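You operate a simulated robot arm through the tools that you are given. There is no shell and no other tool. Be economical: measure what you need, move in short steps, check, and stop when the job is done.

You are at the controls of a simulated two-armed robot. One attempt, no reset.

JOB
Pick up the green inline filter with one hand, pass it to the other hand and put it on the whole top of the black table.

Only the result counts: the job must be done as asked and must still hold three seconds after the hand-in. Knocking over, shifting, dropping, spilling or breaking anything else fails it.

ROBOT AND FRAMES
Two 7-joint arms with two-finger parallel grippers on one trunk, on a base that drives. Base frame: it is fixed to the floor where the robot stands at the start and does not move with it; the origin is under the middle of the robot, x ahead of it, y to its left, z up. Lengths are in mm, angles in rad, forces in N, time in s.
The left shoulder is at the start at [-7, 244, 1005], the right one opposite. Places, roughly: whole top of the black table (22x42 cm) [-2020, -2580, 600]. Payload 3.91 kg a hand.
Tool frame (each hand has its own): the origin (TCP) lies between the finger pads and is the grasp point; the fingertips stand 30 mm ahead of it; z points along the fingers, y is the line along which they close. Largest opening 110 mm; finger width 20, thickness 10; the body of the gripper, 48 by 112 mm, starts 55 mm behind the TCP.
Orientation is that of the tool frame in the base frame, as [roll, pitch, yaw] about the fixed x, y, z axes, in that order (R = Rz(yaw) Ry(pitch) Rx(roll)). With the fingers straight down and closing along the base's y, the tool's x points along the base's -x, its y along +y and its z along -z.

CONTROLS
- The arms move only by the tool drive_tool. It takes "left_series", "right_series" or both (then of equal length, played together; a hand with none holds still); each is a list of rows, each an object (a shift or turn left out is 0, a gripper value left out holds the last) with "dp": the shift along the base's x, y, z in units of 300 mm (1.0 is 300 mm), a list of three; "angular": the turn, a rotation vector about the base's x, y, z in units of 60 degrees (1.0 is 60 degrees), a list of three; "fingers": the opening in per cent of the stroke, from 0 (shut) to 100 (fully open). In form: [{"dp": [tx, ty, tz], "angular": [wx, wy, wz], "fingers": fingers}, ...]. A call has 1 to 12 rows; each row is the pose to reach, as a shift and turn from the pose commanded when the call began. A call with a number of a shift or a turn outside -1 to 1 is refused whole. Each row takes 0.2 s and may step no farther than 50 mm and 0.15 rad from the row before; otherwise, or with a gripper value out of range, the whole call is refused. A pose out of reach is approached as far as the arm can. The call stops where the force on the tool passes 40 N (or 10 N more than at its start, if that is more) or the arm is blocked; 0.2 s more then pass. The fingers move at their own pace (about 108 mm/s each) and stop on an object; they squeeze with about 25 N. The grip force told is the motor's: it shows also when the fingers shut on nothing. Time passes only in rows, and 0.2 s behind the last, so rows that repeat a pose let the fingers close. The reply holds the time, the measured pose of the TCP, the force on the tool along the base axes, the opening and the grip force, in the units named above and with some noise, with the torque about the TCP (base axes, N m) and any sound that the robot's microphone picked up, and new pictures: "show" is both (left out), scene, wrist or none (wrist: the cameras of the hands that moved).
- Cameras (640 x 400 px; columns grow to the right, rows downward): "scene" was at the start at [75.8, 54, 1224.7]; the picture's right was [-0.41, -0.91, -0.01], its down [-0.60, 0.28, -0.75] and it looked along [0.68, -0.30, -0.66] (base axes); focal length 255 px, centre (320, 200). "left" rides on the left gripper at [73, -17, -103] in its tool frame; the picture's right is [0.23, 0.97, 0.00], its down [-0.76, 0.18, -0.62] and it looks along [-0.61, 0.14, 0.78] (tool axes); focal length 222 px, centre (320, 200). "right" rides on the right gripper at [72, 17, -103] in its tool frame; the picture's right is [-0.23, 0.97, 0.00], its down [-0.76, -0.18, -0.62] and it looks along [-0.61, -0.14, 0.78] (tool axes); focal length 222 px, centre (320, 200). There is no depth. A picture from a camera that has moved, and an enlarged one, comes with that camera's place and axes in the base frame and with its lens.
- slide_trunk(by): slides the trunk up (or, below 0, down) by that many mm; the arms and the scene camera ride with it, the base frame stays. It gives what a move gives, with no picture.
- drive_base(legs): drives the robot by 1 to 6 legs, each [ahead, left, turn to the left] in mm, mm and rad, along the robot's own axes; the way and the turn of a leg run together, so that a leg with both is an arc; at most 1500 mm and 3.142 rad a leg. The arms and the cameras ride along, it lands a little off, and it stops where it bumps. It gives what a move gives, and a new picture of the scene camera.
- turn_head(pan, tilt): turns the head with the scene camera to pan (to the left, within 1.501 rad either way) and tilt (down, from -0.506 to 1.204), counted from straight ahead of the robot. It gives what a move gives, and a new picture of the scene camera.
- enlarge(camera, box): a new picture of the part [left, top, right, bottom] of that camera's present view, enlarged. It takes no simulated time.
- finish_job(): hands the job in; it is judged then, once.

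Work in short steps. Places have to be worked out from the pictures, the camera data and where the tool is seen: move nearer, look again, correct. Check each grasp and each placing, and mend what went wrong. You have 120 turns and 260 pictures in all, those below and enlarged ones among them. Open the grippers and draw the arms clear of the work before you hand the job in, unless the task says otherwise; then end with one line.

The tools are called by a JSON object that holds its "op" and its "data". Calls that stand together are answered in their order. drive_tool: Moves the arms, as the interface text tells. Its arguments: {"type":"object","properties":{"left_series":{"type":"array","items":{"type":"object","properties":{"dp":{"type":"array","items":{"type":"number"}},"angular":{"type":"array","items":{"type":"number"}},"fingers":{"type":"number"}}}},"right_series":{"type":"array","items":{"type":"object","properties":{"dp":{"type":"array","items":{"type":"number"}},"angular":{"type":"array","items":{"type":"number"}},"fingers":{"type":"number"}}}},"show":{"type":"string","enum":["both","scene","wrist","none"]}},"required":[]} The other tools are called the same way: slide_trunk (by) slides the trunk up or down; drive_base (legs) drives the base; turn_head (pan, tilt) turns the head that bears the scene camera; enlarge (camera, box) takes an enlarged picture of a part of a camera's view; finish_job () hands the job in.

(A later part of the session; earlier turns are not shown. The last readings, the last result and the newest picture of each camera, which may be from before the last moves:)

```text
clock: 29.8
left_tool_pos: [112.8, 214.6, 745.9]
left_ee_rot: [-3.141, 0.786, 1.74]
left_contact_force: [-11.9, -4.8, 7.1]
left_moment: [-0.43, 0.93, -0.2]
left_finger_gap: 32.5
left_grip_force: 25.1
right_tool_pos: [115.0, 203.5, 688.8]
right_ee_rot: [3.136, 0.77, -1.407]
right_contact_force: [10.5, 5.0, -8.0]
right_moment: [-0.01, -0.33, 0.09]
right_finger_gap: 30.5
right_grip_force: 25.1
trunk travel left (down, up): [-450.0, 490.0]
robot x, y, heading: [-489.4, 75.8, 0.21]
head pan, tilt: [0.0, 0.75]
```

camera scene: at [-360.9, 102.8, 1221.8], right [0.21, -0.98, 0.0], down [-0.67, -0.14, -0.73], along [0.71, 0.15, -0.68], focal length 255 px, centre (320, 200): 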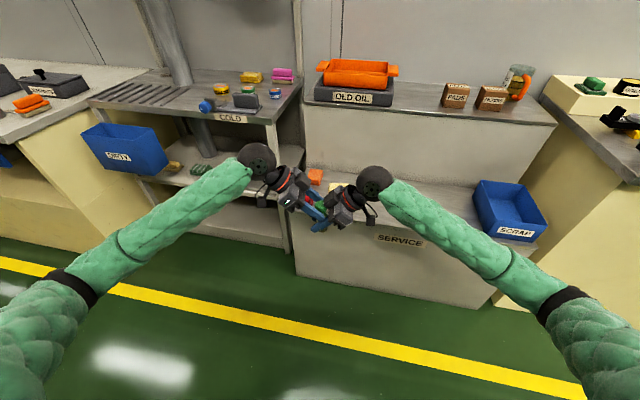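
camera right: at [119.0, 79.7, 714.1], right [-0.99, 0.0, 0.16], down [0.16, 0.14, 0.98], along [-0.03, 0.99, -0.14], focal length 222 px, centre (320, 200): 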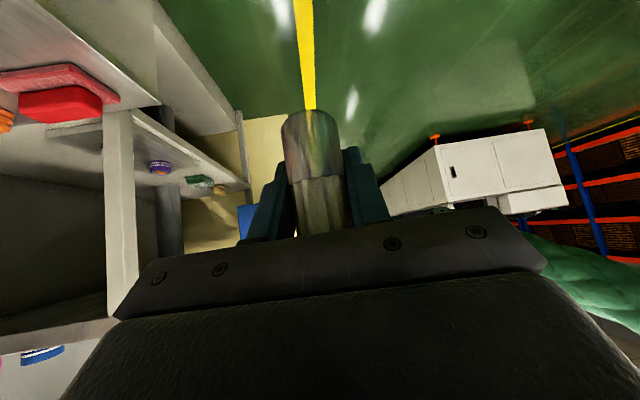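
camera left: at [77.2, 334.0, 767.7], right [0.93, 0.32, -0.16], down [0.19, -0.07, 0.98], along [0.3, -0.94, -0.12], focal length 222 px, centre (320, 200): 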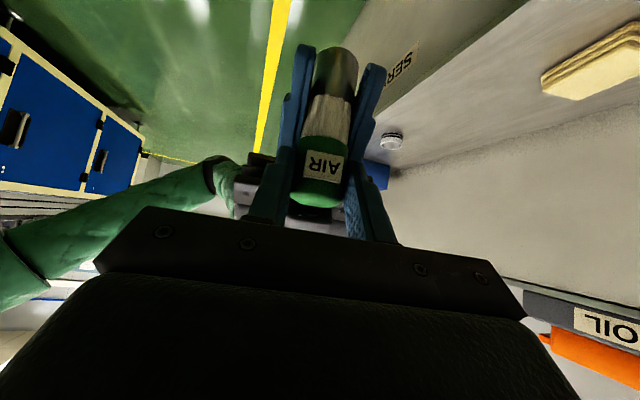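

Balanced better. Now open the right hand and check that the left retains the filter.

{"op": "drive_tool", "data": {"right_series": [{"fingers": 40}, {"fingers": 75}, {"fingers": 75}, {"fingers": 75}], "show": "none"}}

{"op": "enlarge", "data": {"camera": "left", "box": [200, 20, 440, 240]}}

```text
clock: 30.8
left_tool_pos: [113.3, 215.9, 746.4]
left_ee_rot: [3.141, 0.785, 1.74]
left_contact_force: [0.9, -0.3, 1.0]
left_moment: [0.02, -0.06, 0.0]
left_finger_gap: 31.3
left_grip_force: 25.5
right_tool_pos: [115.4, 203.2, 690.2]
right_ee_rot: [3.136, 0.77, -1.407]
right_contact_force: [-1.0, -0.8, 1.1]
right_moment: [0.01, 0.04, -0.03]
right_finger_gap: 82.5
right_grip_force: 0.1
trunk travel left (down, up): [-450.0, 490.0]
robot x, y, heading: [-489.8, 72.0, 0.208]
head pan, tilt: [0.0, 0.75]
```

```text
1.82 times, centred on (320, 130) of left
camera zoom: at [75.4, 334.3, 767.1], right [0.93, 0.32, -0.16], down [0.19, -0.07, 0.98], along [0.31, -0.94, -0.12], focal length 404 px, centre (320, 327)
```

zoom: 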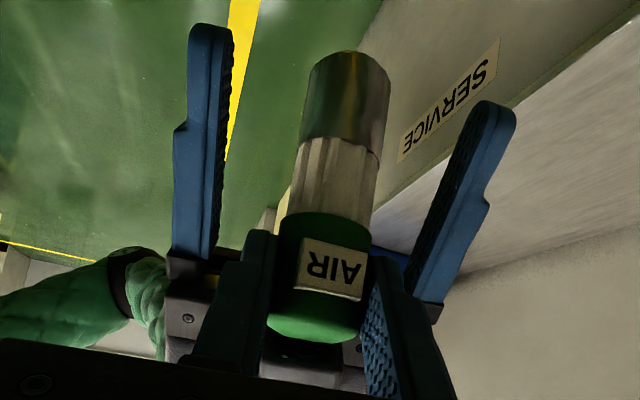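

The left holds the filter alone. Withdraw the right hand along its axis.

{"op": "drive_tool", "data": {"right_series": [{"dp": [0.015, -0.1, 0.09]}, {"dp": [0.03, -0.2, 0.18]}, {"dp": [0.045, -0.32, 0.25]}, {"dp": [0.05, -0.47, 0.25]}, {"dp": [0.06, -0.62, 0.25]}, {"dp": [0.06, -0.77, 0.25]}], "show": "scene"}}

{"op": "enlarge", "data": {"camera": "left", "box": [200, 20, 440, 240]}}

```text
clock: 32.2
left_tool_pos: [112.3, 216.0, 745.1]
left_ee_rot: [3.139, 0.786, 1.741]
left_contact_force: [-0.1, -0.5, 0.0]
left_moment: [-0.01, 0.02, -0.01]
left_finger_gap: 32.0
left_grip_force: 24.5
right_tool_pos: [132.9, -26.9, 764.0]
right_ee_rot: [3.136, 0.77, -1.405]
right_contact_force: [0.0, -0.4, -0.6]
right_moment: [-0.04, -0.02, 0.0]
right_finger_gap: 82.7
right_grip_force: 0.1
trunk travel left (down, up): [-450.0, 490.0]
robot x, y, heading: [-490.9, 72.2, 0.214]
head pan, tilt: [0.0, 0.75]
camera scene: at [-361.3, 102.6, 1221.9], right [0.21, -0.98, 0.0], down [-0.67, -0.14, -0.73], along [0.71, 0.15, -0.68], focal length 255 px, centre (320, 200)
```

scene: 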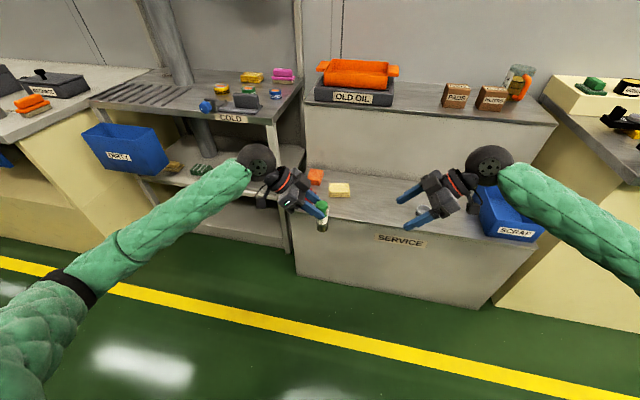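

```text
1.82 times, centred on (320, 130) of left
camera zoom: at [74.8, 334.8, 767.6], right [0.93, 0.32, -0.16], down [0.19, -0.07, 0.98], along [0.31, -0.94, -0.12], focal length 404 px, centre (320, 327)
```

zoom: 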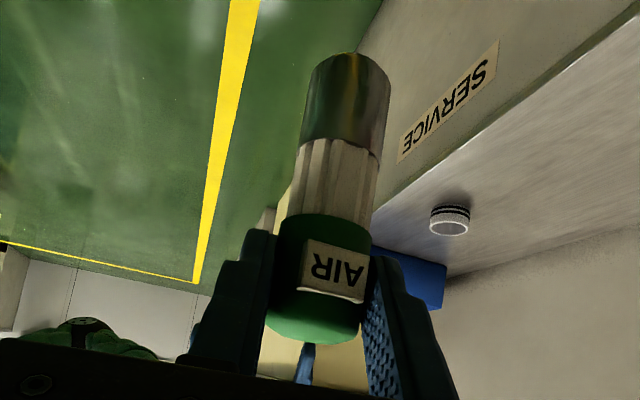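

Handover done; the filter hangs upright in the left hand, its base ~98 mm below the left TCP. Now I turn right in place to see the way to the table.

{"op": "drive_base", "data": {"legs": [[-100, 0, 0], [0, 0, -1.3]]}}

{"op": "turn_head", "data": {"pan": -1.1, "tilt": 0.35}}

```text
clock: 36.1
left_tool_pos: [-213.1, -444.0, 745.4]
left_ee_rot: [-3.141, 0.787, 0.59]
left_contact_force: [0.6, -0.1, -1.1]
left_moment: [0.0, -0.03, -0.01]
left_finger_gap: 32.4
left_grip_force: 25.3
right_tool_pos: [-419.5, -556.9, 765.6]
right_ee_rot: [3.138, 0.781, -2.548]
right_contact_force: [-0.9, 0.2, 0.0]
right_moment: [-0.01, -0.01, -0.01]
right_finger_gap: 82.8
right_grip_force: 0.0
trunk travel left (down, up): [-450.0, 490.0]
robot x, y, heading: [-588.7, 48.3, -0.944]
head pan, tilt: [0.0, 0.75]
stopped in leg 2: the robot was blocked; the commanded pose is now the measured one
camera scene: at [-511.4, -57.1, 1222.0], right [-0.81, -0.59, 0.0], down [-0.4, 0.55, -0.73], along [0.43, -0.59, -0.68], focal length 255 px, centre (320, 200)
```

scene: 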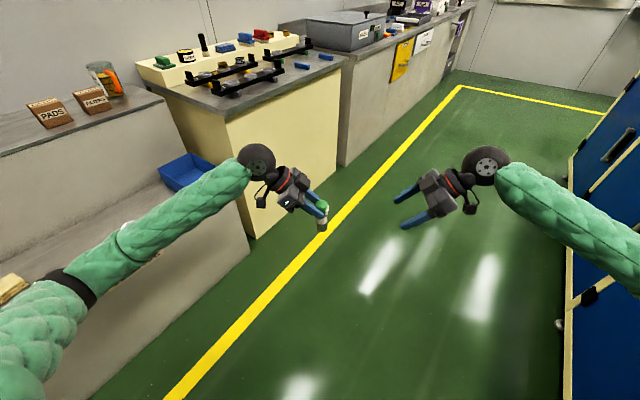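

```text
clock: 37.5
left_tool_pos: [-213.4, -445.8, 743.4]
left_ee_rot: [-3.138, 0.788, 0.59]
left_contact_force: [-0.4, 0.5, -1.1]
left_moment: [0.0, 0.0, 0.02]
left_finger_gap: 31.9
left_grip_force: 25.0
right_tool_pos: [-420.4, -558.2, 762.9]
right_ee_rot: [3.134, 0.778, -2.551]
right_contact_force: [0.2, -0.4, -0.6]
right_moment: [-0.01, 0.0, 0.02]
right_finger_gap: 82.2
right_grip_force: 0.0
trunk travel left (down, up): [-450.0, 490.0]
robot x, y, heading: [-588.7, 50.0, -0.941]
head pan, tilt: [-1.1, 0.351]
camera scene: at [-600.0, -74.9, 1257.2], right [-0.89, 0.45, 0.0], down [0.15, 0.31, -0.94], along [-0.43, -0.84, -0.34], focal length 255 px, centre (320, 200)
```

scene: 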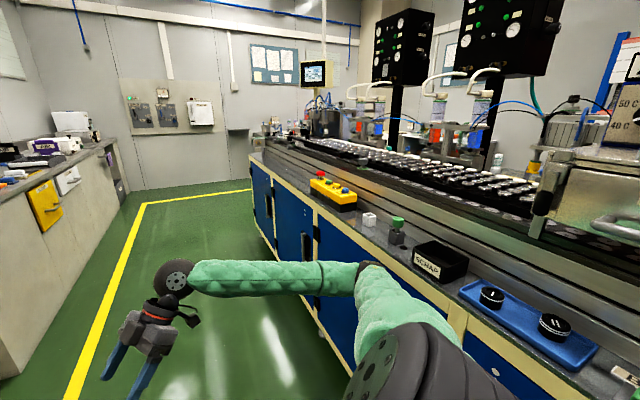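

The right elbow met the machine on the right side of the aisle (front at x≈-1120). I move away left toward the aisle's middle before turning further.

{"op": "drive_base", "data": {"legs": [[100, 200, 0]]}}

{"op": "enlarge", "data": {"camera": "scene", "box": [340, 180, 640, 380]}}

```text
clock: 39.1
left_tool_pos: [3.6, -412.6, 745.7]
left_ee_rot: [-3.141, 0.787, 0.581]
left_contact_force: [-0.9, 0.2, -0.6]
left_moment: [0.0, 0.02, -0.01]
left_finger_gap: 32.2
left_grip_force: 25.0
right_tool_pos: [-205.1, -525.1, 764.4]
right_ee_rot: [3.138, 0.78, -2.555]
right_contact_force: [0.8, 0.2, 0.0]
right_moment: [0.01, -0.01, 0.0]
right_finger_gap: 82.6
right_grip_force: 0.1
trunk travel left (down, up): [-450.0, 490.0]
robot x, y, heading: [-371.9, 80.6, -0.944]
head pan, tilt: [-1.1, 0.351]
camera scene: at [-383.5, -39.7, 1257.5], right [-0.89, 0.46, 0.0], down [0.16, 0.31, -0.94], along [-0.43, -0.83, -0.34], focal length 255 px, centre (320, 200)
```

scene: 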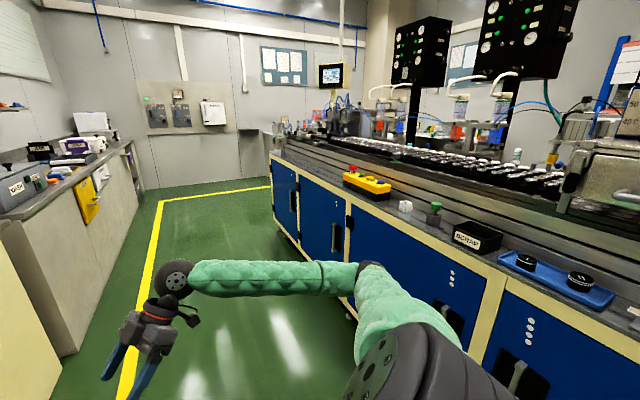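

```text
2.00 times, centred on (490, 280) of scene
camera zoom: at [-383.5, -39.7, 1257.5], right [-0.89, 0.46, 0.0], down [0.16, 0.31, -0.94], along [-0.43, -0.83, -0.34], focal length 510 px, centre (-20, 40)
```

zoom: 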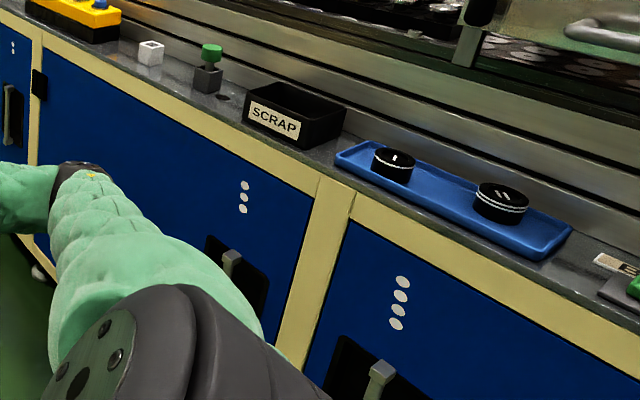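

Nothing on the machine looks disturbed. The aisle is clear: turn to face -y and drive 1300 mm.

{"op": "drive_base", "data": {"legs": [[0, 0, -0.627], [1300, 0, 0]]}}

{"op": "turn_head", "data": {"pan": -0.9, "tilt": 0.35}}

```text
clock: 41.1
left_tool_pos: [-246.1, -550.3, 747.8]
left_ee_rot: [3.138, 0.793, 0.113]
left_contact_force: [0.8, -0.5, -0.6]
left_moment: [-0.02, -0.02, 0.0]
left_finger_gap: 31.9
left_grip_force: 25.4
right_tool_pos: [-478.6, -553.7, 767.5]
right_ee_rot: [3.135, 0.784, -3.021]
right_contact_force: [-0.1, -0.5, 0.0]
right_moment: [0.02, -0.01, 0.01]
right_finger_gap: 82.5
right_grip_force: 0.2
trunk travel left (down, up): [-450.0, 490.0]
robot x, y, heading: [-356.8, 58.8, -1.414]
head pan, tilt: [-1.1, 0.351]
stopped in leg 1: the robot was blocked; the commanded pose is now the measured one
camera scene: at [-421.4, -41.0, 1259.2], right [-0.59, 0.81, 0.0], down [0.27, 0.2, -0.94], along [-0.76, -0.55, -0.34], focal length 255 px, centre (320, 200)
```

scene: 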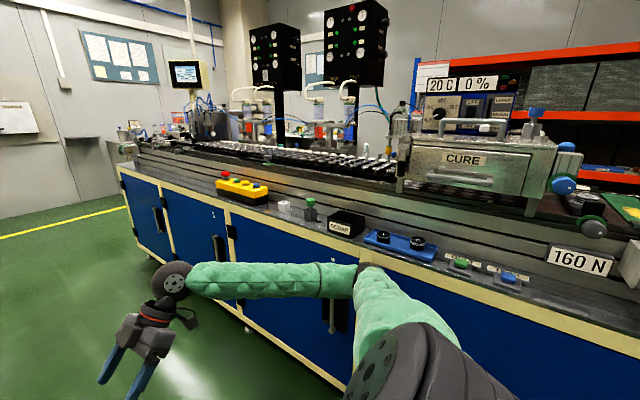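

```text
clock: 41.8
left_tool_pos: [-247.1, -551.2, 746.5]
left_ee_rot: [3.141, 0.795, 0.114]
left_contact_force: [-0.6, -0.3, -0.2]
left_moment: [-0.01, -0.04, -0.01]
left_finger_gap: 31.9
left_grip_force: 24.5
right_tool_pos: [-479.9, -555.1, 764.2]
right_ee_rot: [3.133, 0.784, -3.022]
right_contact_force: [-0.3, 0.1, 0.4]
right_moment: [-0.03, 0.01, 0.0]
right_finger_gap: 82.3
right_grip_force: 0.0
trunk travel left (down, up): [-450.0, 490.0]
robot x, y, heading: [-358.5, 58.9, -1.417]
head pan, tilt: [-0.901, 0.351]
camera scene: at [-408.5, -56.2, 1258.2], right [-0.73, 0.68, 0.01], down [0.23, 0.25, -0.94], along [-0.64, -0.69, -0.34], focal length 255 px, centre (320, 200)
```

scene: 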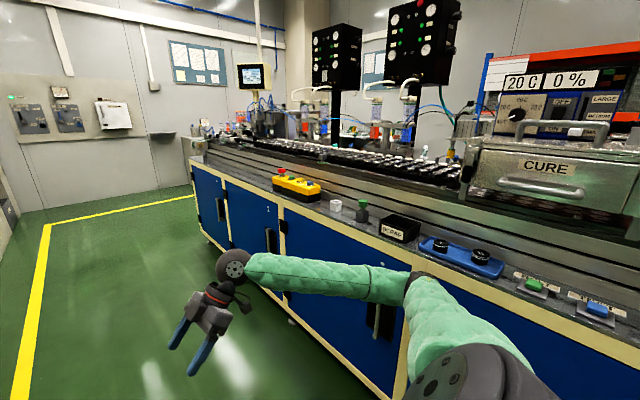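

Both elbows spread ~700 mm wide in this pose, too wide for facing along the aisle. I'll go back to heading 0 and drive sideways (to the right) along the aisle instead.

{"op": "drive_base", "data": {"legs": [[0, 0, 0.47], [-70, -140, 0], [0, 0, 0.944]]}}

{"op": "turn_head", "data": {"pan": -1.5, "tilt": 0.35}}

```text
clock: 47.0
left_tool_pos: [105.5, 54.4, 745.5]
left_ee_rot: [3.141, 0.786, 1.539]
left_contact_force: [0.2, 0.2, -0.4]
left_moment: [0.04, 0.01, -0.01]
left_finger_gap: 32.0
left_grip_force: 25.1
right_tool_pos: [76.2, -175.3, 763.1]
right_ee_rot: [3.13, 0.79, -1.597]
right_contact_force: [-0.6, -0.4, -0.8]
right_moment: [0.0, -0.02, -0.02]
right_finger_gap: 82.4
right_grip_force: 0.0
trunk travel left (down, up): [-450.0, 490.0]
robot x, y, heading: [-514.9, 36.2, 0.012]
head pan, tilt: [-0.901, 0.351]
camera scene: at [-407.1, -35.4, 1257.5], right [-0.78, -0.63, 0.0], down [-0.22, 0.27, -0.94], along [0.59, -0.73, -0.34], focal length 255 px, centre (320, 200)
```

scene: 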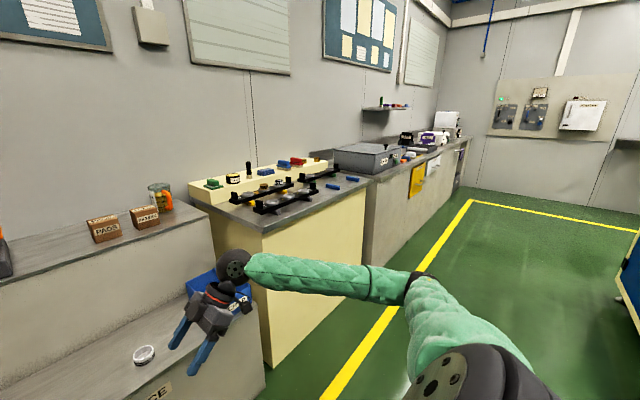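

```text
clock: 48.0
left_tool_pos: [105.0, 53.5, 745.5]
left_ee_rot: [-3.141, 0.787, 1.539]
left_contact_force: [-0.6, 0.0, -1.0]
left_moment: [0.05, -0.03, 0.01]
left_finger_gap: 32.1
left_grip_force: 24.4
right_tool_pos: [76.6, -176.4, 763.4]
right_ee_rot: [3.131, 0.792, -1.596]
right_contact_force: [0.0, -0.3, -0.2]
right_moment: [0.02, 0.01, -0.05]
right_finger_gap: 82.8
right_grip_force: 0.0
trunk travel left (down, up): [-450.0, 490.0]
robot x, y, heading: [-514.0, 38.1, 0.013]
head pan, tilt: [-1.499, 0.351]
camera scene: at [-458.0, -55.9, 1257.5], right [-1.0, -0.08, 0.0], down [-0.03, 0.34, -0.94], along [0.08, -0.94, -0.34], focal length 255 px, centre (320, 200)
```

scene: 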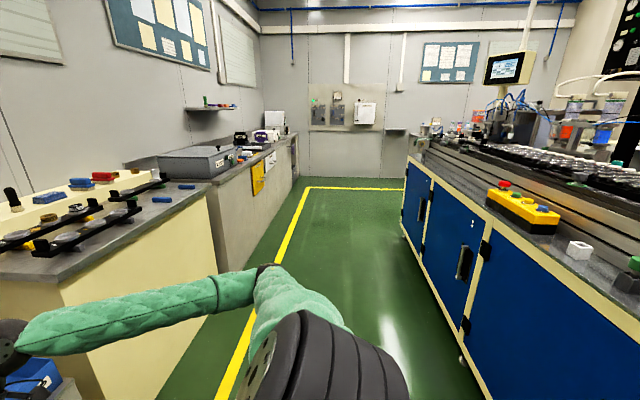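

Aisle clear for a sideways drive: bench front at x≈380, machine at x≈-1060. Drive right 1500 mm.

{"op": "drive_base", "data": {"legs": [[0, -1500, 0]]}}

```text
clock: 55.5
left_tool_pos: [107.9, -1470.3, 746.7]
left_ee_rot: [3.141, 0.785, 1.526]
left_contact_force: [-0.3, -1.5, -0.8]
left_moment: [0.01, -0.01, -0.01]
left_finger_gap: 31.9
left_grip_force: 25.7
right_tool_pos: [76.9, -1698.4, 762.7]
right_ee_rot: [3.131, 0.791, -1.612]
right_contact_force: [-1.2, 0.3, 0.0]
right_moment: [0.01, 0.0, 0.01]
right_finger_gap: 82.4
right_grip_force: 0.1
trunk travel left (down, up): [-450.0, 490.0]
robot x, y, heading: [-513.4, -1476.2, -0.005]
head pan, tilt: [-1.499, 0.351]
camera scene: at [-456.2, -1571.8, 1257.5], right [-1.0, -0.07, 0.0], down [-0.02, 0.34, -0.94], along [0.06, -0.94, -0.34], focal length 255 px, centre (320, 200)
```

scene: 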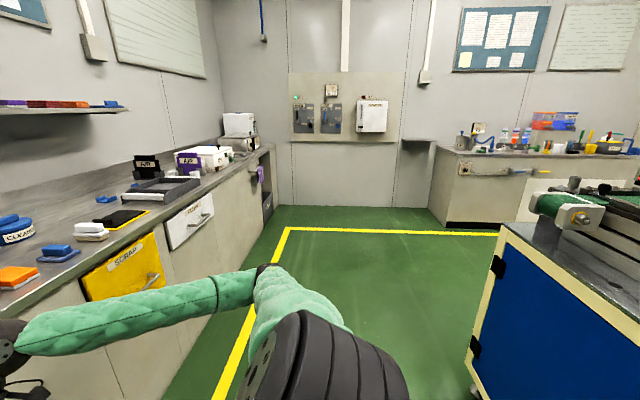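

The machine ends at y≈-2470. Continue sideways another 1500 mm, then look toward the table.

{"op": "drive_base", "data": {"legs": [[0, -1500, 0]]}}

```text
clock: 62.8
left_tool_pos: [89.1, -2966.8, 746.5]
left_ee_rot: [3.141, 0.786, 1.51]
left_contact_force: [0.1, -0.3, -0.6]
left_moment: [0.02, 0.03, -0.02]
left_finger_gap: 32.1
left_grip_force: 25.2
right_tool_pos: [53.7, -3195.6, 763.3]
right_ee_rot: [3.132, 0.791, -1.629]
right_contact_force: [1.1, 0.6, 0.2]
right_moment: [-0.02, 0.0, 0.01]
right_finger_gap: 82.3
right_grip_force: 0.1
trunk travel left (down, up): [-450.0, 490.0]
robot x, y, heading: [-529.9, -2964.8, -0.02]
head pan, tilt: [-1.499, 0.351]
camera scene: at [-477.2, -3059.6, 1257.5], right [-1.0, -0.05, 0.0], down [-0.02, 0.34, -0.94], along [0.05, -0.94, -0.34], focal length 255 px, centre (320, 200)
```

scene: 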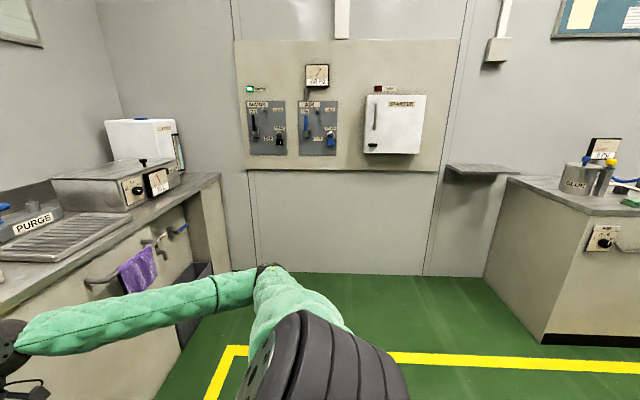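

Open floor here; wall at y≈-4790, counter front y≈-4230 to the right. I go 350 mm further and turn left to face +y, then look toward the table (-x).

{"op": "drive_base", "data": {"legs": [[0, -380, 0], [0, 0, 1.59]]}}

{"op": "turn_head", "data": {"pan": 1.1, "tilt": 0.4}}

```text
clock: 69.1
left_tool_pos: [-531.4, -2728.5, 746.1]
left_ee_rot: [-3.142, 0.786, 3.065]
left_contact_force: [-0.5, 0.8, -0.7]
left_moment: [0.03, -0.02, -0.03]
left_finger_gap: 31.6
left_grip_force: 25.3
right_tool_pos: [-303.3, -2768.6, 762.0]
right_ee_rot: [3.131, 0.79, -0.07]
right_contact_force: [-0.3, -0.5, -0.2]
right_moment: [0.0, -0.03, 0.0]
right_finger_gap: 82.5
right_grip_force: 0.0
trunk travel left (down, up): [-450.0, 490.0]
robot x, y, heading: [-536.5, -3347.3, 1.54]
head pan, tilt: [-1.499, 0.351]
camera scene: at [-446.2, -3293.7, 1257.5], right [0.04, -1.0, 0.0], down [-0.34, -0.01, -0.94], along [0.94, 0.04, -0.34], focal length 255 px, centre (320, 200)
```

scene: 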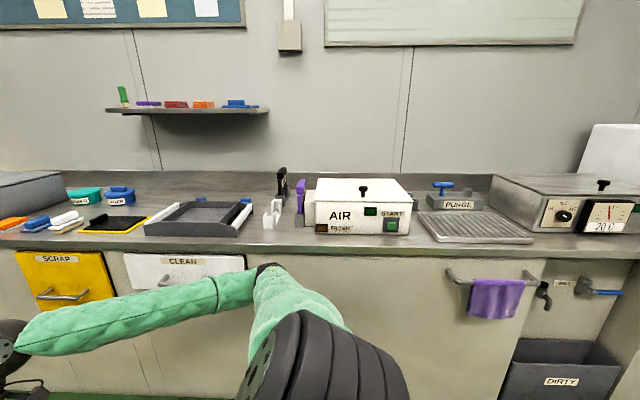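

```text
clock: 71.4
left_tool_pos: [-530.7, -2727.1, 745.8]
left_ee_rot: [3.14, 0.786, 3.066]
left_contact_force: [-1.0, -0.5, -0.4]
left_moment: [0.0, 0.01, -0.01]
left_finger_gap: 32.1
left_grip_force: 25.0
right_tool_pos: [-302.2, -2768.3, 762.8]
right_ee_rot: [3.129, 0.791, -0.07]
right_contact_force: [0.5, -0.3, -0.4]
right_moment: [0.01, -0.01, 0.01]
right_finger_gap: 82.6
right_grip_force: 0.1
trunk travel left (down, up): [-450.0, 490.0]
robot x, y, heading: [-539.1, -3351.7, 1.539]
head pan, tilt: [1.1, 0.4]
camera scene: at [-620.1, -3252.4, 1253.0], right [0.48, 0.87, 0.0], down [0.34, -0.19, -0.92], along [-0.81, 0.45, -0.39], focal length 255 px, centre (320, 200)
```

scene: 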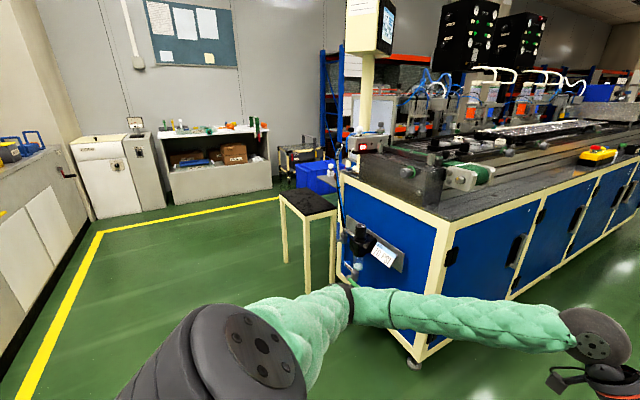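

The black-topped small table stands by the machine's end. Enlarge.

{"op": "enlarge", "data": {"camera": "scene", "box": [230, 150, 430, 290]}}

```text
2.86 times, centred on (330, 220) of scene
camera zoom: at [-620.1, -3252.4, 1253.0], right [0.48, 0.87, 0.0], down [0.34, -0.19, -0.92], along [-0.81, 0.45, -0.39], focal length 728 px, centre (291, 143)
```

zoom: 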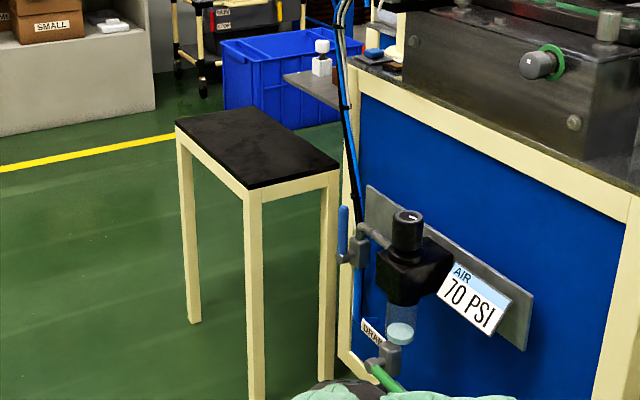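

Table top is empty: x -2230…-1815, y -2690…-2470, z 600. The right hand would come near the machine's air fittings, so I first retract it to its starting tool-down pose on the right.

{"op": "drive_tool", "data": {"right_series": [{"dp": [0.06, -0.03, 0.01], "angular": [-0.009, -0.126, 0]}, {"dp": [0.12, -0.06, 0.02], "angular": [-0.018, -0.251, 0]}, {"dp": [0.18, -0.1, 0.03], "angular": [-0.027, -0.377, 0]}, {"dp": [0.24, -0.13, 0.04], "angular": [-0.035, -0.502, 0]}, {"dp": [0.3, -0.16, 0.05], "angular": [-0.044, -0.628, 0]}, {"dp": [0.36, -0.2, 0.06], "angular": [-0.053, -0.753, 0]}], "show": "none"}}

{"op": "drive_tool", "data": {"right_series": [{"dp": [0.02, -0.02, 0], "angular": [0, 0, -0.125]}, {"dp": [0.04, -0.04, 0], "angular": [0, 0, -0.25]}, {"dp": [0.07, -0.06, 0], "angular": [0, 0, -0.375]}, {"dp": [0.09, -0.08, 0], "angular": [0, 0, -0.5]}, {"dp": [0.11, -0.09, 0], "angular": [0, 0, -0.625]}, {"dp": [0.13, -0.1, 0], "angular": [0, 0, -0.733]}], "show": "none"}}

{"op": "drive_tool", "data": {"right_series": [{"dp": [0.02, -0.02, 0], "angular": [0, 0, -0.125]}, {"dp": [0.04, -0.04, 0], "angular": [0, 0, -0.25]}, {"dp": [0.07, -0.06, 0], "angular": [0, 0, -0.375]}, {"dp": [0.09, -0.08, 0], "angular": [0, 0, -0.5]}, {"dp": [0.11, -0.09, 0], "angular": [0, 0, -0.625]}, {"dp": [0.13, -0.1, 0], "angular": [0, 0, -0.733]}], "show": "none"}}

{"op": "turn_head", "data": {"pan": 0.0, "tilt": 0.6}}

```text
clock: 72.8
left_tool_pos: [-530.8, -2728.8, 745.3]
left_ee_rot: [3.14, 0.786, 3.066]
left_contact_force: [0.8, 0.1, -1.9]
left_moment: [0.02, 0.02, -0.01]
left_finger_gap: 31.7
left_grip_force: 25.1
right_tool_pos: [-194.2, -2828.2, 782.2]
right_ee_rot: [3.13, -0.002, -0.072]
right_contact_force: [-0.7, -0.3, -0.9]
right_moment: [0.02, 0.03, -0.01]
right_finger_gap: 82.6
right_grip_force: 0.1
trunk travel left (down, up): [-450.0, 490.0]
robot x, y, heading: [-541.7, -3349.4, 1.538]
head pan, tilt: [1.1, 0.4]
```

```text
clock: 74.2
left_tool_pos: [-530.2, -2729.0, 746.8]
left_ee_rot: [3.141, 0.785, 3.067]
left_contact_force: [-0.8, -0.1, -0.7]
left_moment: [-0.01, 0.0, 0.02]
left_finger_gap: 31.9
left_grip_force: 25.0
right_tool_pos: [-155.9, -2857.8, 781.3]
right_ee_rot: [3.132, 0.002, -0.839]
right_contact_force: [0.8, 0.2, 0.2]
right_moment: [-0.03, -0.01, 0.0]
right_finger_gap: 82.2
right_grip_force: 0.1
trunk travel left (down, up): [-450.0, 490.0]
robot x, y, heading: [-537.7, -3349.8, 1.54]
head pan, tilt: [1.1, 0.4]
```

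```text
clock: 75.6
left_tool_pos: [-531.6, -2729.0, 744.9]
left_ee_rot: [3.141, 0.785, 3.068]
left_contact_force: [0.0, -0.1, -1.3]
left_moment: [0.02, -0.01, -0.01]
left_finger_gap: 31.8
left_grip_force: 25.2
right_tool_pos: [-115.7, -2887.7, 781.5]
right_ee_rot: [3.132, 0.001, -1.604]
right_contact_force: [-0.2, -0.1, -0.8]
right_moment: [0.01, 0.02, -0.02]
right_finger_gap: 82.6
right_grip_force: 0.0
trunk travel left (down, up): [-450.0, 490.0]
robot x, y, heading: [-539.8, -3348.9, 1.538]
head pan, tilt: [1.1, 0.4]
```

```text
clock: 76.9
left_tool_pos: [-531.7, -2729.1, 746.8]
left_ee_rot: [3.14, 0.788, 3.067]
left_contact_force: [-0.6, -0.2, 0.1]
left_moment: [0.02, 0.01, -0.04]
left_finger_gap: 31.7
left_grip_force: 25.0
right_tool_pos: [-116.2, -2886.9, 780.2]
right_ee_rot: [3.131, -0.002, -1.604]
right_contact_force: [-0.3, 0.1, -0.6]
right_moment: [0.0, 0.01, -0.04]
right_finger_gap: 82.1
right_grip_force: 0.0
trunk travel left (down, up): [-450.0, 490.0]
robot x, y, heading: [-540.0, -3348.1, 1.537]
head pan, tilt: [0.0, 0.6]
camera scene: at [-536.1, -3209.0, 1234.7], right [1.0, -0.03, 0.0], down [-0.02, -0.56, -0.82], along [0.03, 0.82, -0.57], focal length 255 px, centre (320, 200)
```

scene: 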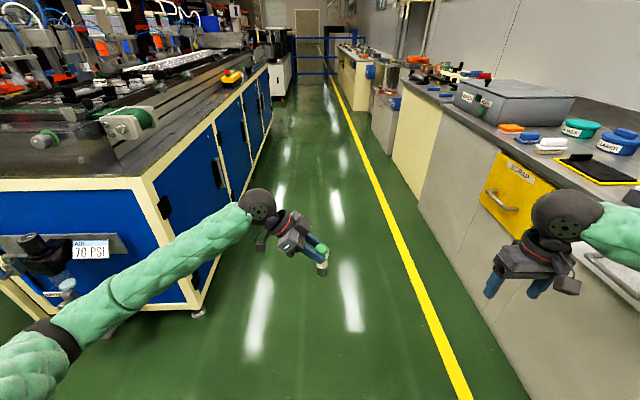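

Right hand stowed. I raise the trunk 60 mm for table clearance, back up 200 mm, straighten, and drive left 1480 mm so the hands pass clear of the machine's end fittings.

{"op": "slide_trunk", "data": {"by": 60}}

{"op": "drive_base", "data": {"legs": [[-200, 0, 0.034], [0, 1480, 0]]}}

```text
clock: 77.9
left_tool_pos: [-531.9, -2729.0, 805.6]
left_ee_rot: [3.141, 0.785, 3.068]
left_contact_force: [-0.3, 0.3, -0.4]
left_moment: [-0.04, 0.01, 0.0]
left_finger_gap: 31.9
left_grip_force: 24.9
right_tool_pos: [-115.9, -2887.4, 840.1]
right_ee_rot: [3.131, -0.001, -1.608]
right_contact_force: [-0.4, -0.5, 0.0]
right_moment: [-0.02, 0.0, 0.01]
right_finger_gap: 82.7
right_grip_force: 0.0
trunk travel left (down, up): [-510.0, 430.0]
robot x, y, heading: [-539.1, -3353.4, 1.54]
head pan, tilt: [0.0, 0.6]
```

```text
clock: 86.4
left_tool_pos: [-1999.1, -2906.6, 805.7]
left_ee_rot: [3.142, 0.787, 3.074]
left_contact_force: [-0.2, 0.2, -0.4]
left_moment: [-0.02, -0.01, -0.02]
left_finger_gap: 32.1
left_grip_force: 25.3
right_tool_pos: [-1583.6, -3063.7, 842.4]
right_ee_rot: [3.132, 0.0, -1.599]
right_contact_force: [0.6, 0.1, -0.4]
right_moment: [0.02, -0.01, 0.02]
right_finger_gap: 82.5
right_grip_force: 0.1
trunk travel left (down, up): [-510.0, 430.0]
robot x, y, heading: [-2004.9, -3528.7, 1.542]
head pan, tilt: [0.0, 0.6]
camera scene: at [-2001.4, -3387.0, 1294.7], right [1.0, -0.03, 0.0], down [-0.02, -0.57, -0.82], along [0.02, 0.82, -0.57], focal length 255 px, centre (320, 200)
```

scene: 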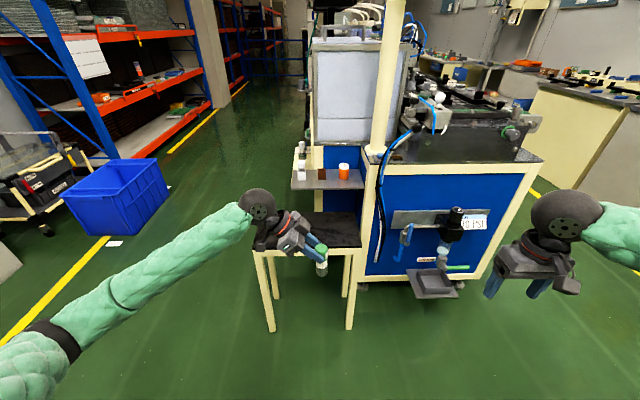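

Table's front corners at (-2238,-2696) and (-1833,-2691); a shelf hangs behind it from y≈-2447. I'll aim for (-2025,-2610): drive ahead 297 and left 47.

{"op": "drive_base", "data": {"legs": [[297, 47, 0]]}}

{"op": "turn_head", "data": {"pan": 0.0, "tilt": 0.8}}

{"op": "enlarge", "data": {"camera": "left", "box": [0, 0, 640, 400]}}

```text
clock: 88.4
left_tool_pos: [-2040.1, -2608.1, 805.4]
left_ee_rot: [-3.141, 0.786, 3.08]
left_contact_force: [-0.2, 0.1, -0.8]
left_moment: [-0.01, -0.02, -0.03]
left_finger_gap: 31.8
left_grip_force: 25.1
right_tool_pos: [-1623.6, -2763.6, 841.1]
right_ee_rot: [3.132, 0.0, -1.592]
right_contact_force: [0.0, 1.0, -0.3]
right_moment: [-0.04, 0.01, 0.03]
right_finger_gap: 82.3
right_grip_force: 0.1
trunk travel left (down, up): [-510.0, 430.0]
robot x, y, heading: [-2041.0, -3225.7, 1.547]
head pan, tilt: [0.0, 0.6]
camera scene: at [-2040.6, -3087.9, 1294.5], right [1.0, -0.02, 0.0], down [-0.01, -0.57, -0.82], along [0.02, 0.82, -0.57], focal length 255 px, centre (320, 200)
```

scene: 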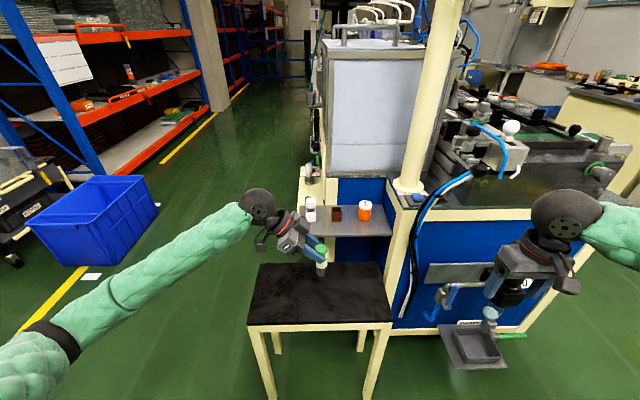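

```text
clock: 89.1
left_tool_pos: [-2040.5, -2608.3, 807.3]
left_ee_rot: [-3.141, 0.786, 3.079]
left_contact_force: [-0.2, 0.4, -0.2]
left_moment: [0.01, 0.01, -0.01]
left_finger_gap: 31.9
left_grip_force: 24.9
right_tool_pos: [-1624.1, -2762.4, 840.9]
right_ee_rot: [3.132, 0.0, -1.594]
right_contact_force: [-0.3, 0.6, -1.2]
right_moment: [0.01, -0.03, -0.02]
right_finger_gap: 82.5
right_grip_force: 0.0
trunk travel left (down, up): [-510.0, 430.0]
robot x, y, heading: [-2036.7, -3230.0, 1.55]
head pan, tilt: [0.0, 0.799]
camera scene: at [-2040.6, -3096.8, 1277.9], right [1.0, -0.02, 0.0], down [-0.02, -0.72, -0.7], along [0.02, 0.7, -0.72], focal length 255 px, centre (320, 200)
```

scene: 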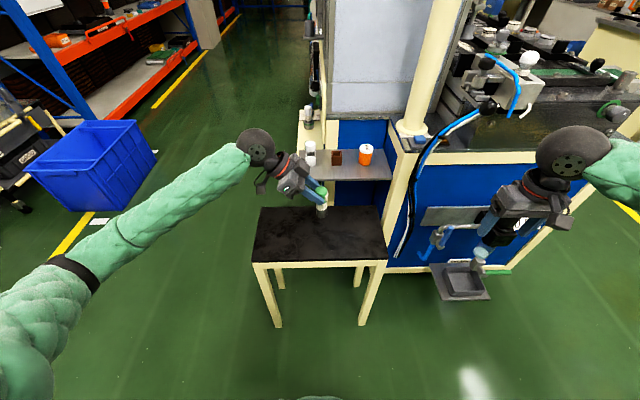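

```text
1.00 times, centred on (320, 200) of left (not enlarged: the box is as wide or as high as the picture)
camera zoom: at [-2165.9, -2618.8, 827.5], right [-0.1, 0.98, -0.16], down [0.11, 0.17, 0.98], along [0.99, 0.08, -0.12], focal length 222 px, centre (320, 200)
```

zoom: 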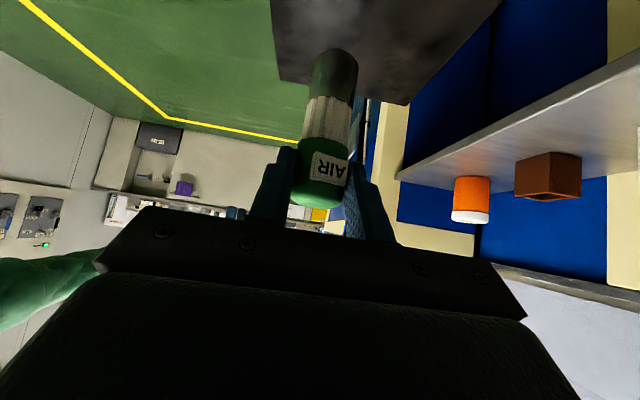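

Positioned over the table's middle. Lower 92 mm, leaving ~12 mm to the top by my estimate.

{"op": "drive_tool", "data": {"left_series": [{"dp": [0, 0, -0.12], "fingers": 0}, {"dp": [0, 0, -0.22], "fingers": 0}, {"dp": [0, 0, -0.307], "fingers": 0}, {"dp": [0, 0, -0.307], "fingers": 0}], "show": "both"}}

{"op": "enlarge", "data": {"camera": "scene", "box": [240, 140, 400, 280]}}

```text
clock: 90.1
left_tool_pos: [-2040.2, -2608.5, 712.1]
left_ee_rot: [3.141, 0.786, 3.079]
left_contact_force: [0.6, -0.1, -1.4]
left_moment: [0.01, 0.0, 0.0]
left_finger_gap: 31.7
left_grip_force: 25.1
right_tool_pos: [-1623.7, -2763.1, 841.0]
right_ee_rot: [3.13, -0.001, -1.593]
right_contact_force: [-0.8, -0.4, -0.2]
right_moment: [0.04, -0.02, -0.02]
right_finger_gap: 82.5
right_grip_force: 0.0
trunk travel left (down, up): [-510.0, 430.0]
robot x, y, heading: [-2042.5, -3230.4, 1.548]
head pan, tilt: [0.0, 0.799]
camera scene: at [-2040.5, -3097.0, 1277.9], right [1.0, -0.02, 0.0], down [-0.02, -0.72, -0.7], along [0.02, 0.7, -0.72], focal length 255 px, centre (320, 200)
camera left: at [-2165.6, -2618.7, 734.5], right [-0.1, 0.98, -0.16], down [0.11, 0.17, 0.98], along [0.99, 0.08, -0.12], focal length 222 px, centre (320, 200)
```

scene: 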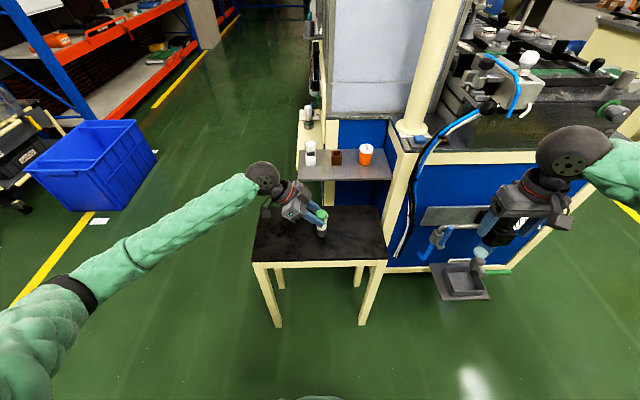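
left: 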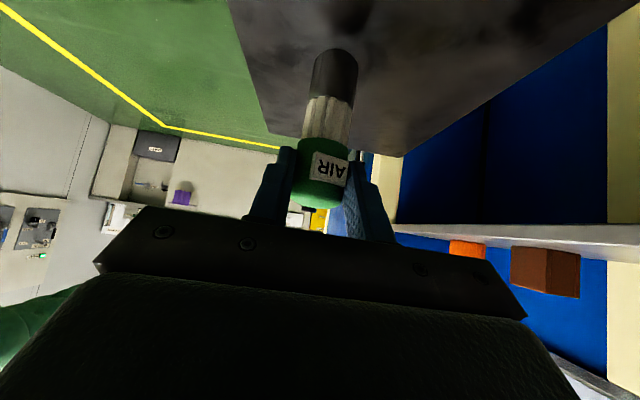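

```text
2.86 times, centred on (320, 210) of scene
camera zoom: at [-2040.5, -3097.0, 1277.9], right [1.0, -0.02, 0.0], down [-0.02, -0.72, -0.7], along [0.02, 0.7, -0.72], focal length 728 px, centre (320, 171)
```

zoom: 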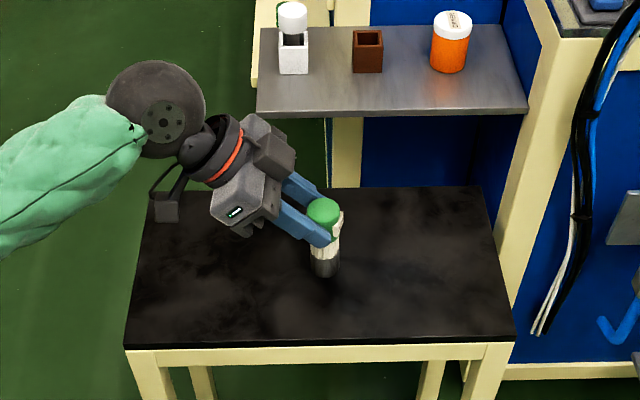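

About 12 mm above the top. Lower in small steps to contact.

{"op": "drive_tool", "data": {"left_series": [{"dp": [0, 0, -0.01], "fingers": 0}, {"dp": [0, 0, -0.02], "fingers": 0}, {"dp": [0, 0, -0.027], "fingers": 0}, {"dp": [0, 0, -0.027], "fingers": 0}], "show": "none"}}

```text
clock: 91.1
left_tool_pos: [-2039.9, -2609.4, 707.0]
left_ee_rot: [-3.141, 0.784, 3.079]
left_contact_force: [-0.4, 1.0, -0.4]
left_moment: [-0.01, 0.01, 0.02]
left_finger_gap: 32.1
left_grip_force: 24.8
right_tool_pos: [-1624.6, -2762.8, 840.5]
right_ee_rot: [3.133, -0.001, -1.594]
right_contact_force: [0.3, 0.1, 0.0]
right_moment: [0.0, -0.03, -0.01]
right_finger_gap: 82.2
right_grip_force: 0.1
trunk travel left (down, up): [-510.0, 430.0]
robot x, y, heading: [-2041.3, -3227.5, 1.551]
head pan, tilt: [0.0, 0.799]
```

{"op": "drive_tool", "data": {"left_series": [{"dp": [0, 0, -0.007], "fingers": 0}, {"dp": [0, 0, -0.014], "fingers": 0}, {"dp": [0, 0, -0.014], "fingers": 0}], "show": "none"}}

{"op": "enlarge", "data": {"camera": "left", "box": [240, 20, 420, 220]}}

```text
clock: 91.9
left_tool_pos: [-2039.4, -2608.3, 702.0]
left_ee_rot: [3.14, 0.785, 3.078]
left_contact_force: [0.4, 0.6, -0.4]
left_moment: [0.0, 0.0, -0.02]
left_finger_gap: 32.0
left_grip_force: 24.5
right_tool_pos: [-1623.5, -2763.1, 840.8]
right_ee_rot: [3.131, 0.001, -1.594]
right_contact_force: [0.6, 0.2, 0.0]
right_moment: [-0.02, -0.02, 0.01]
right_finger_gap: 82.6
right_grip_force: 0.2
trunk travel left (down, up): [-510.0, 430.0]
robot x, y, heading: [-2040.4, -3227.7, 1.546]
head pan, tilt: [0.0, 0.799]
```

```text
2.00 times, centred on (330, 120) of left
camera zoom: at [-2165.7, -2618.9, 723.5], right [-0.1, 0.98, -0.16], down [0.11, 0.17, 0.98], along [0.99, 0.08, -0.12], focal length 444 px, centre (300, 360)
```

zoom: 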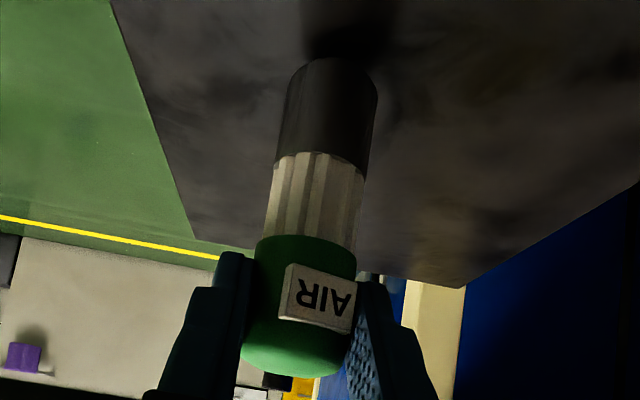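

Not touching yet, but close (its shadow nearly meets the base). Continue in 2 mm steps.

{"op": "drive_tool", "data": {"left_series": [{"dp": [0, 0, -0.006], "fingers": 0}, {"dp": [0, 0, -0.012], "fingers": 0}, {"dp": [0, 0, -0.012], "fingers": 0}], "show": "none"}}

```text
clock: 92.7
left_tool_pos: [-2040.4, -2609.9, 698.3]
left_ee_rot: [3.141, 0.785, 3.078]
left_contact_force: [-0.7, 0.1, -0.9]
left_moment: [-0.02, 0.05, 0.01]
left_finger_gap: 31.9
left_grip_force: 25.3
right_tool_pos: [-1623.6, -2762.6, 841.3]
right_ee_rot: [3.131, -0.001, -1.593]
right_contact_force: [0.3, -0.5, 0.4]
right_moment: [0.01, -0.01, -0.02]
right_finger_gap: 82.5
right_grip_force: 0.0
trunk travel left (down, up): [-510.0, 430.0]
robot x, y, heading: [-2039.6, -3226.2, 1.552]
head pan, tilt: [0.0, 0.799]
```

{"op": "drive_tool", "data": {"left_series": [{"dp": [0, 0, -0.006], "fingers": 0}, {"dp": [0, 0, -0.012], "fingers": 0}, {"dp": [0, 0, -0.012], "fingers": 0}], "show": "none"}}

{"op": "enlarge", "data": {"camera": "left", "box": [280, 10, 400, 110]}}

```text
clock: 93.5
left_tool_pos: [-2039.3, -2610.5, 694.6]
left_ee_rot: [3.141, 0.784, 3.079]
left_contact_force: [0.8, 0.5, -0.8]
left_moment: [0.02, -0.01, 0.0]
left_finger_gap: 31.8
left_grip_force: 25.1
right_tool_pos: [-1624.2, -2763.5, 841.5]
right_ee_rot: [3.131, -0.001, -1.594]
right_contact_force: [0.4, -0.2, -0.1]
right_moment: [0.0, -0.04, 0.01]
right_finger_gap: 82.5
right_grip_force: 0.1
trunk travel left (down, up): [-510.0, 430.0]
robot x, y, heading: [-2039.6, -3229.9, 1.548]
head pan, tilt: [0.0, 0.799]
```

```text
4.00 times, centred on (340, 60) of left
camera zoom: at [-2166.1, -2619.1, 716.3], right [-0.1, 0.98, -0.16], down [0.11, 0.17, 0.98], along [0.99, 0.08, -0.12], focal length 888 px, centre (240, 760)
```

zoom: 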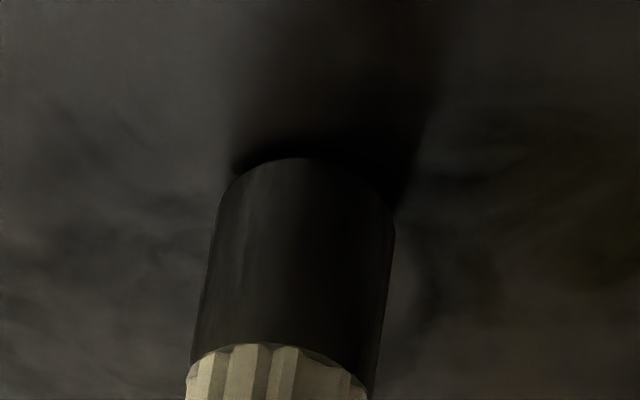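

Contact shadow is now tight against the base. A few more 1 mm steps until force shows.

{"op": "drive_tool", "data": {"left_series": [{"dp": [0, 0, -0.004], "fingers": 0}, {"dp": [0, 0, -0.008], "fingers": 0}, {"dp": [0, 0, -0.008], "fingers": 0}], "show": "none"}}

```text
clock: 94.3
left_tool_pos: [-2040.3, -2609.9, 694.3]
left_ee_rot: [3.139, 0.788, 3.076]
left_contact_force: [-2.9, -0.6, 17.6]
left_moment: [-0.02, 0.15, 0.01]
left_finger_gap: 32.0
left_grip_force: 25.2
right_tool_pos: [-1624.4, -2764.0, 840.9]
right_ee_rot: [3.13, 0.002, -1.594]
right_contact_force: [-0.4, 0.0, -0.5]
right_moment: [0.0, -0.02, -0.02]
right_finger_gap: 82.6
right_grip_force: 0.0
trunk travel left (down, up): [-510.0, 430.0]
robot x, y, heading: [-2044.7, -3225.2, 1.55]
head pan, tilt: [0.0, 0.799]
```

Contact (17 N up). Ease up 1 mm, then open gradually.

{"op": "drive_tool", "data": {"left_series": [{"dp": [0, 0, 0.003], "fingers": 0}, {"dp": [0, 0, 0.003], "fingers": 32}, {"dp": [0, 0, 0.003], "fingers": 40}, {"dp": [0, 0, 0.003], "fingers": 65}, {"dp": [0, 0, 0.003], "fingers": 65}], "show": "both"}}

{"op": "enlarge", "data": {"camera": "scene", "box": [240, 140, 400, 280]}}

```text
clock: 95.5
left_tool_pos: [-2040.7, -2609.8, 694.1]
left_ee_rot: [-3.141, 0.786, 3.078]
left_contact_force: [-0.2, -0.1, -0.8]
left_moment: [0.01, -0.01, -0.02]
left_finger_gap: 71.5
left_grip_force: 0.1
right_tool_pos: [-1624.6, -2764.0, 841.0]
right_ee_rot: [3.132, 0.0, -1.594]
right_contact_force: [0.1, -0.3, 0.2]
right_moment: [0.01, -0.02, -0.01]
right_finger_gap: 82.6
right_grip_force: 0.1
trunk travel left (down, up): [-510.0, 430.0]
robot x, y, heading: [-2042.8, -3227.6, 1.545]
head pan, tilt: [0.0, 0.799]
camera scene: at [-2040.6, -3096.8, 1277.8], right [1.0, -0.02, 0.0], down [-0.02, -0.72, -0.7], along [0.02, 0.7, -0.72], focal length 255 px, centre (320, 200)
camera left: at [-2166.0, -2618.8, 714.8], right [-0.1, 0.98, -0.16], down [0.11, 0.17, 0.98], along [0.99, 0.08, -0.12], focal length 222 px, centre (320, 200)
```

scene: 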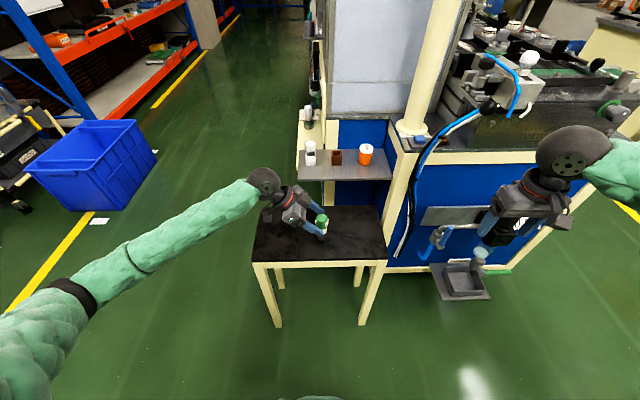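
left: 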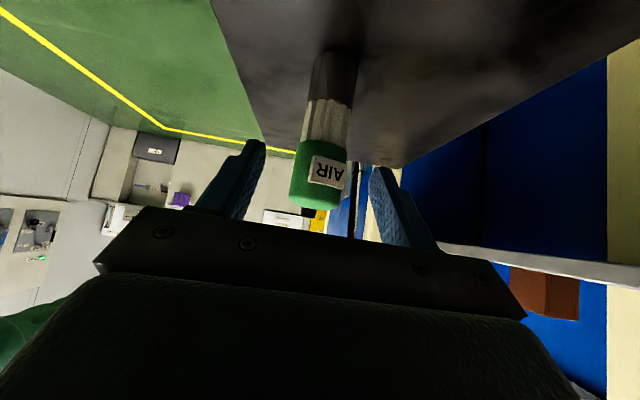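

```text
2.86 times, centred on (320, 210) of scene
camera zoom: at [-2040.6, -3096.8, 1277.8], right [1.0, -0.02, 0.0], down [-0.02, -0.72, -0.7], along [0.02, 0.7, -0.72], focal length 728 px, centre (320, 171)
```

zoom: 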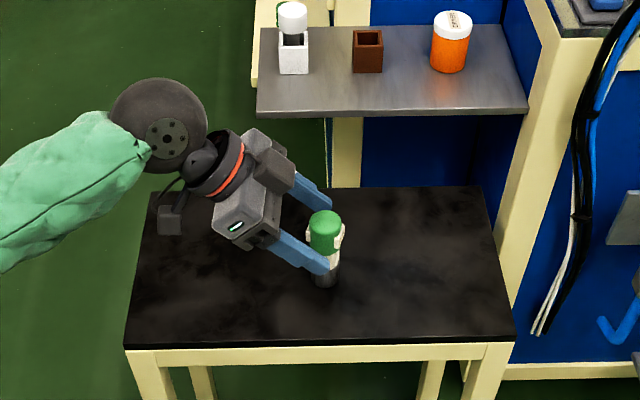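

The filter stands on its own. Withdraw the left hand back along its axis.

{"op": "drive_tool", "data": {"left_series": [{"dp": [-0.06, 0.004, 0.06]}, {"dp": [-0.15, 0.01, 0.15]}, {"dp": [-0.25, 0.015, 0.25]}, {"dp": [-0.35, 0.0, 0.35]}, {"dp": [-0.45, -0.03, 0.45]}, {"dp": [-0.45, -0.03, 0.45]}], "show": "scene"}}

{"op": "enlarge", "data": {"camera": "scene", "box": [240, 140, 400, 280]}}

```text
clock: 96.9
left_tool_pos: [-2175.0, -2614.8, 827.6]
left_ee_rot: [3.141, 0.784, 3.078]
left_contact_force: [-0.3, 1.1, 0.1]
left_moment: [0.05, 0.03, 0.01]
left_finger_gap: 71.5
left_grip_force: 0.1
right_tool_pos: [-1624.1, -2762.7, 839.6]
right_ee_rot: [3.132, 0.0, -1.594]
right_contact_force: [-0.2, 0.1, -0.1]
right_moment: [0.0, 0.01, 0.04]
right_finger_gap: 82.7
right_grip_force: 0.1
trunk travel left (down, up): [-510.0, 430.0]
robot x, y, heading: [-2043.6, -3231.5, 1.545]
head pan, tilt: [0.0, 0.799]
camera scene: at [-2040.4, -3096.5, 1277.8], right [1.0, -0.02, 0.0], down [-0.02, -0.72, -0.7], along [0.02, 0.7, -0.72], focal length 255 px, centre (320, 200)
```

scene: 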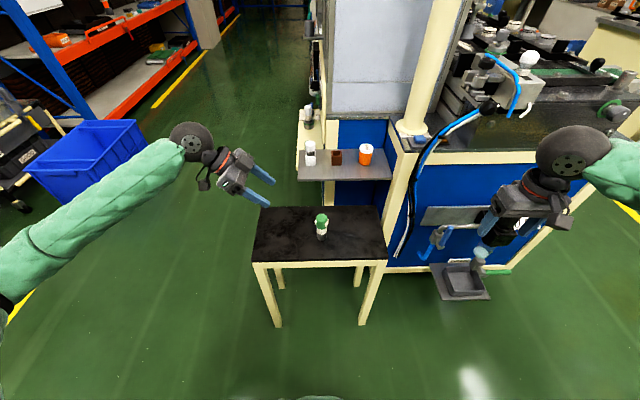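

```text
2.86 times, centred on (320, 210) of scene
camera zoom: at [-2040.4, -3096.5, 1277.8], right [1.0, -0.02, 0.0], down [-0.02, -0.72, -0.7], along [0.02, 0.7, -0.72], focal length 728 px, centre (320, 171)
```

zoom: 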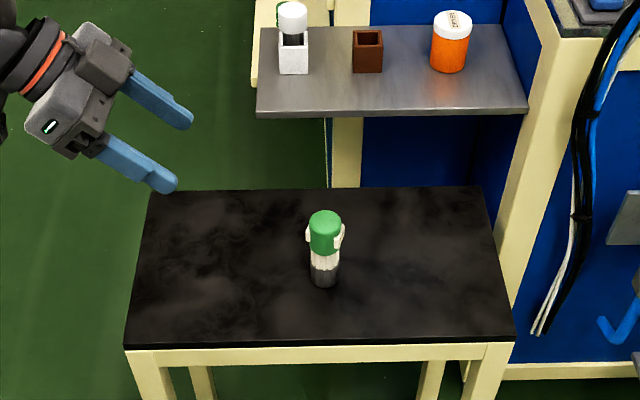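

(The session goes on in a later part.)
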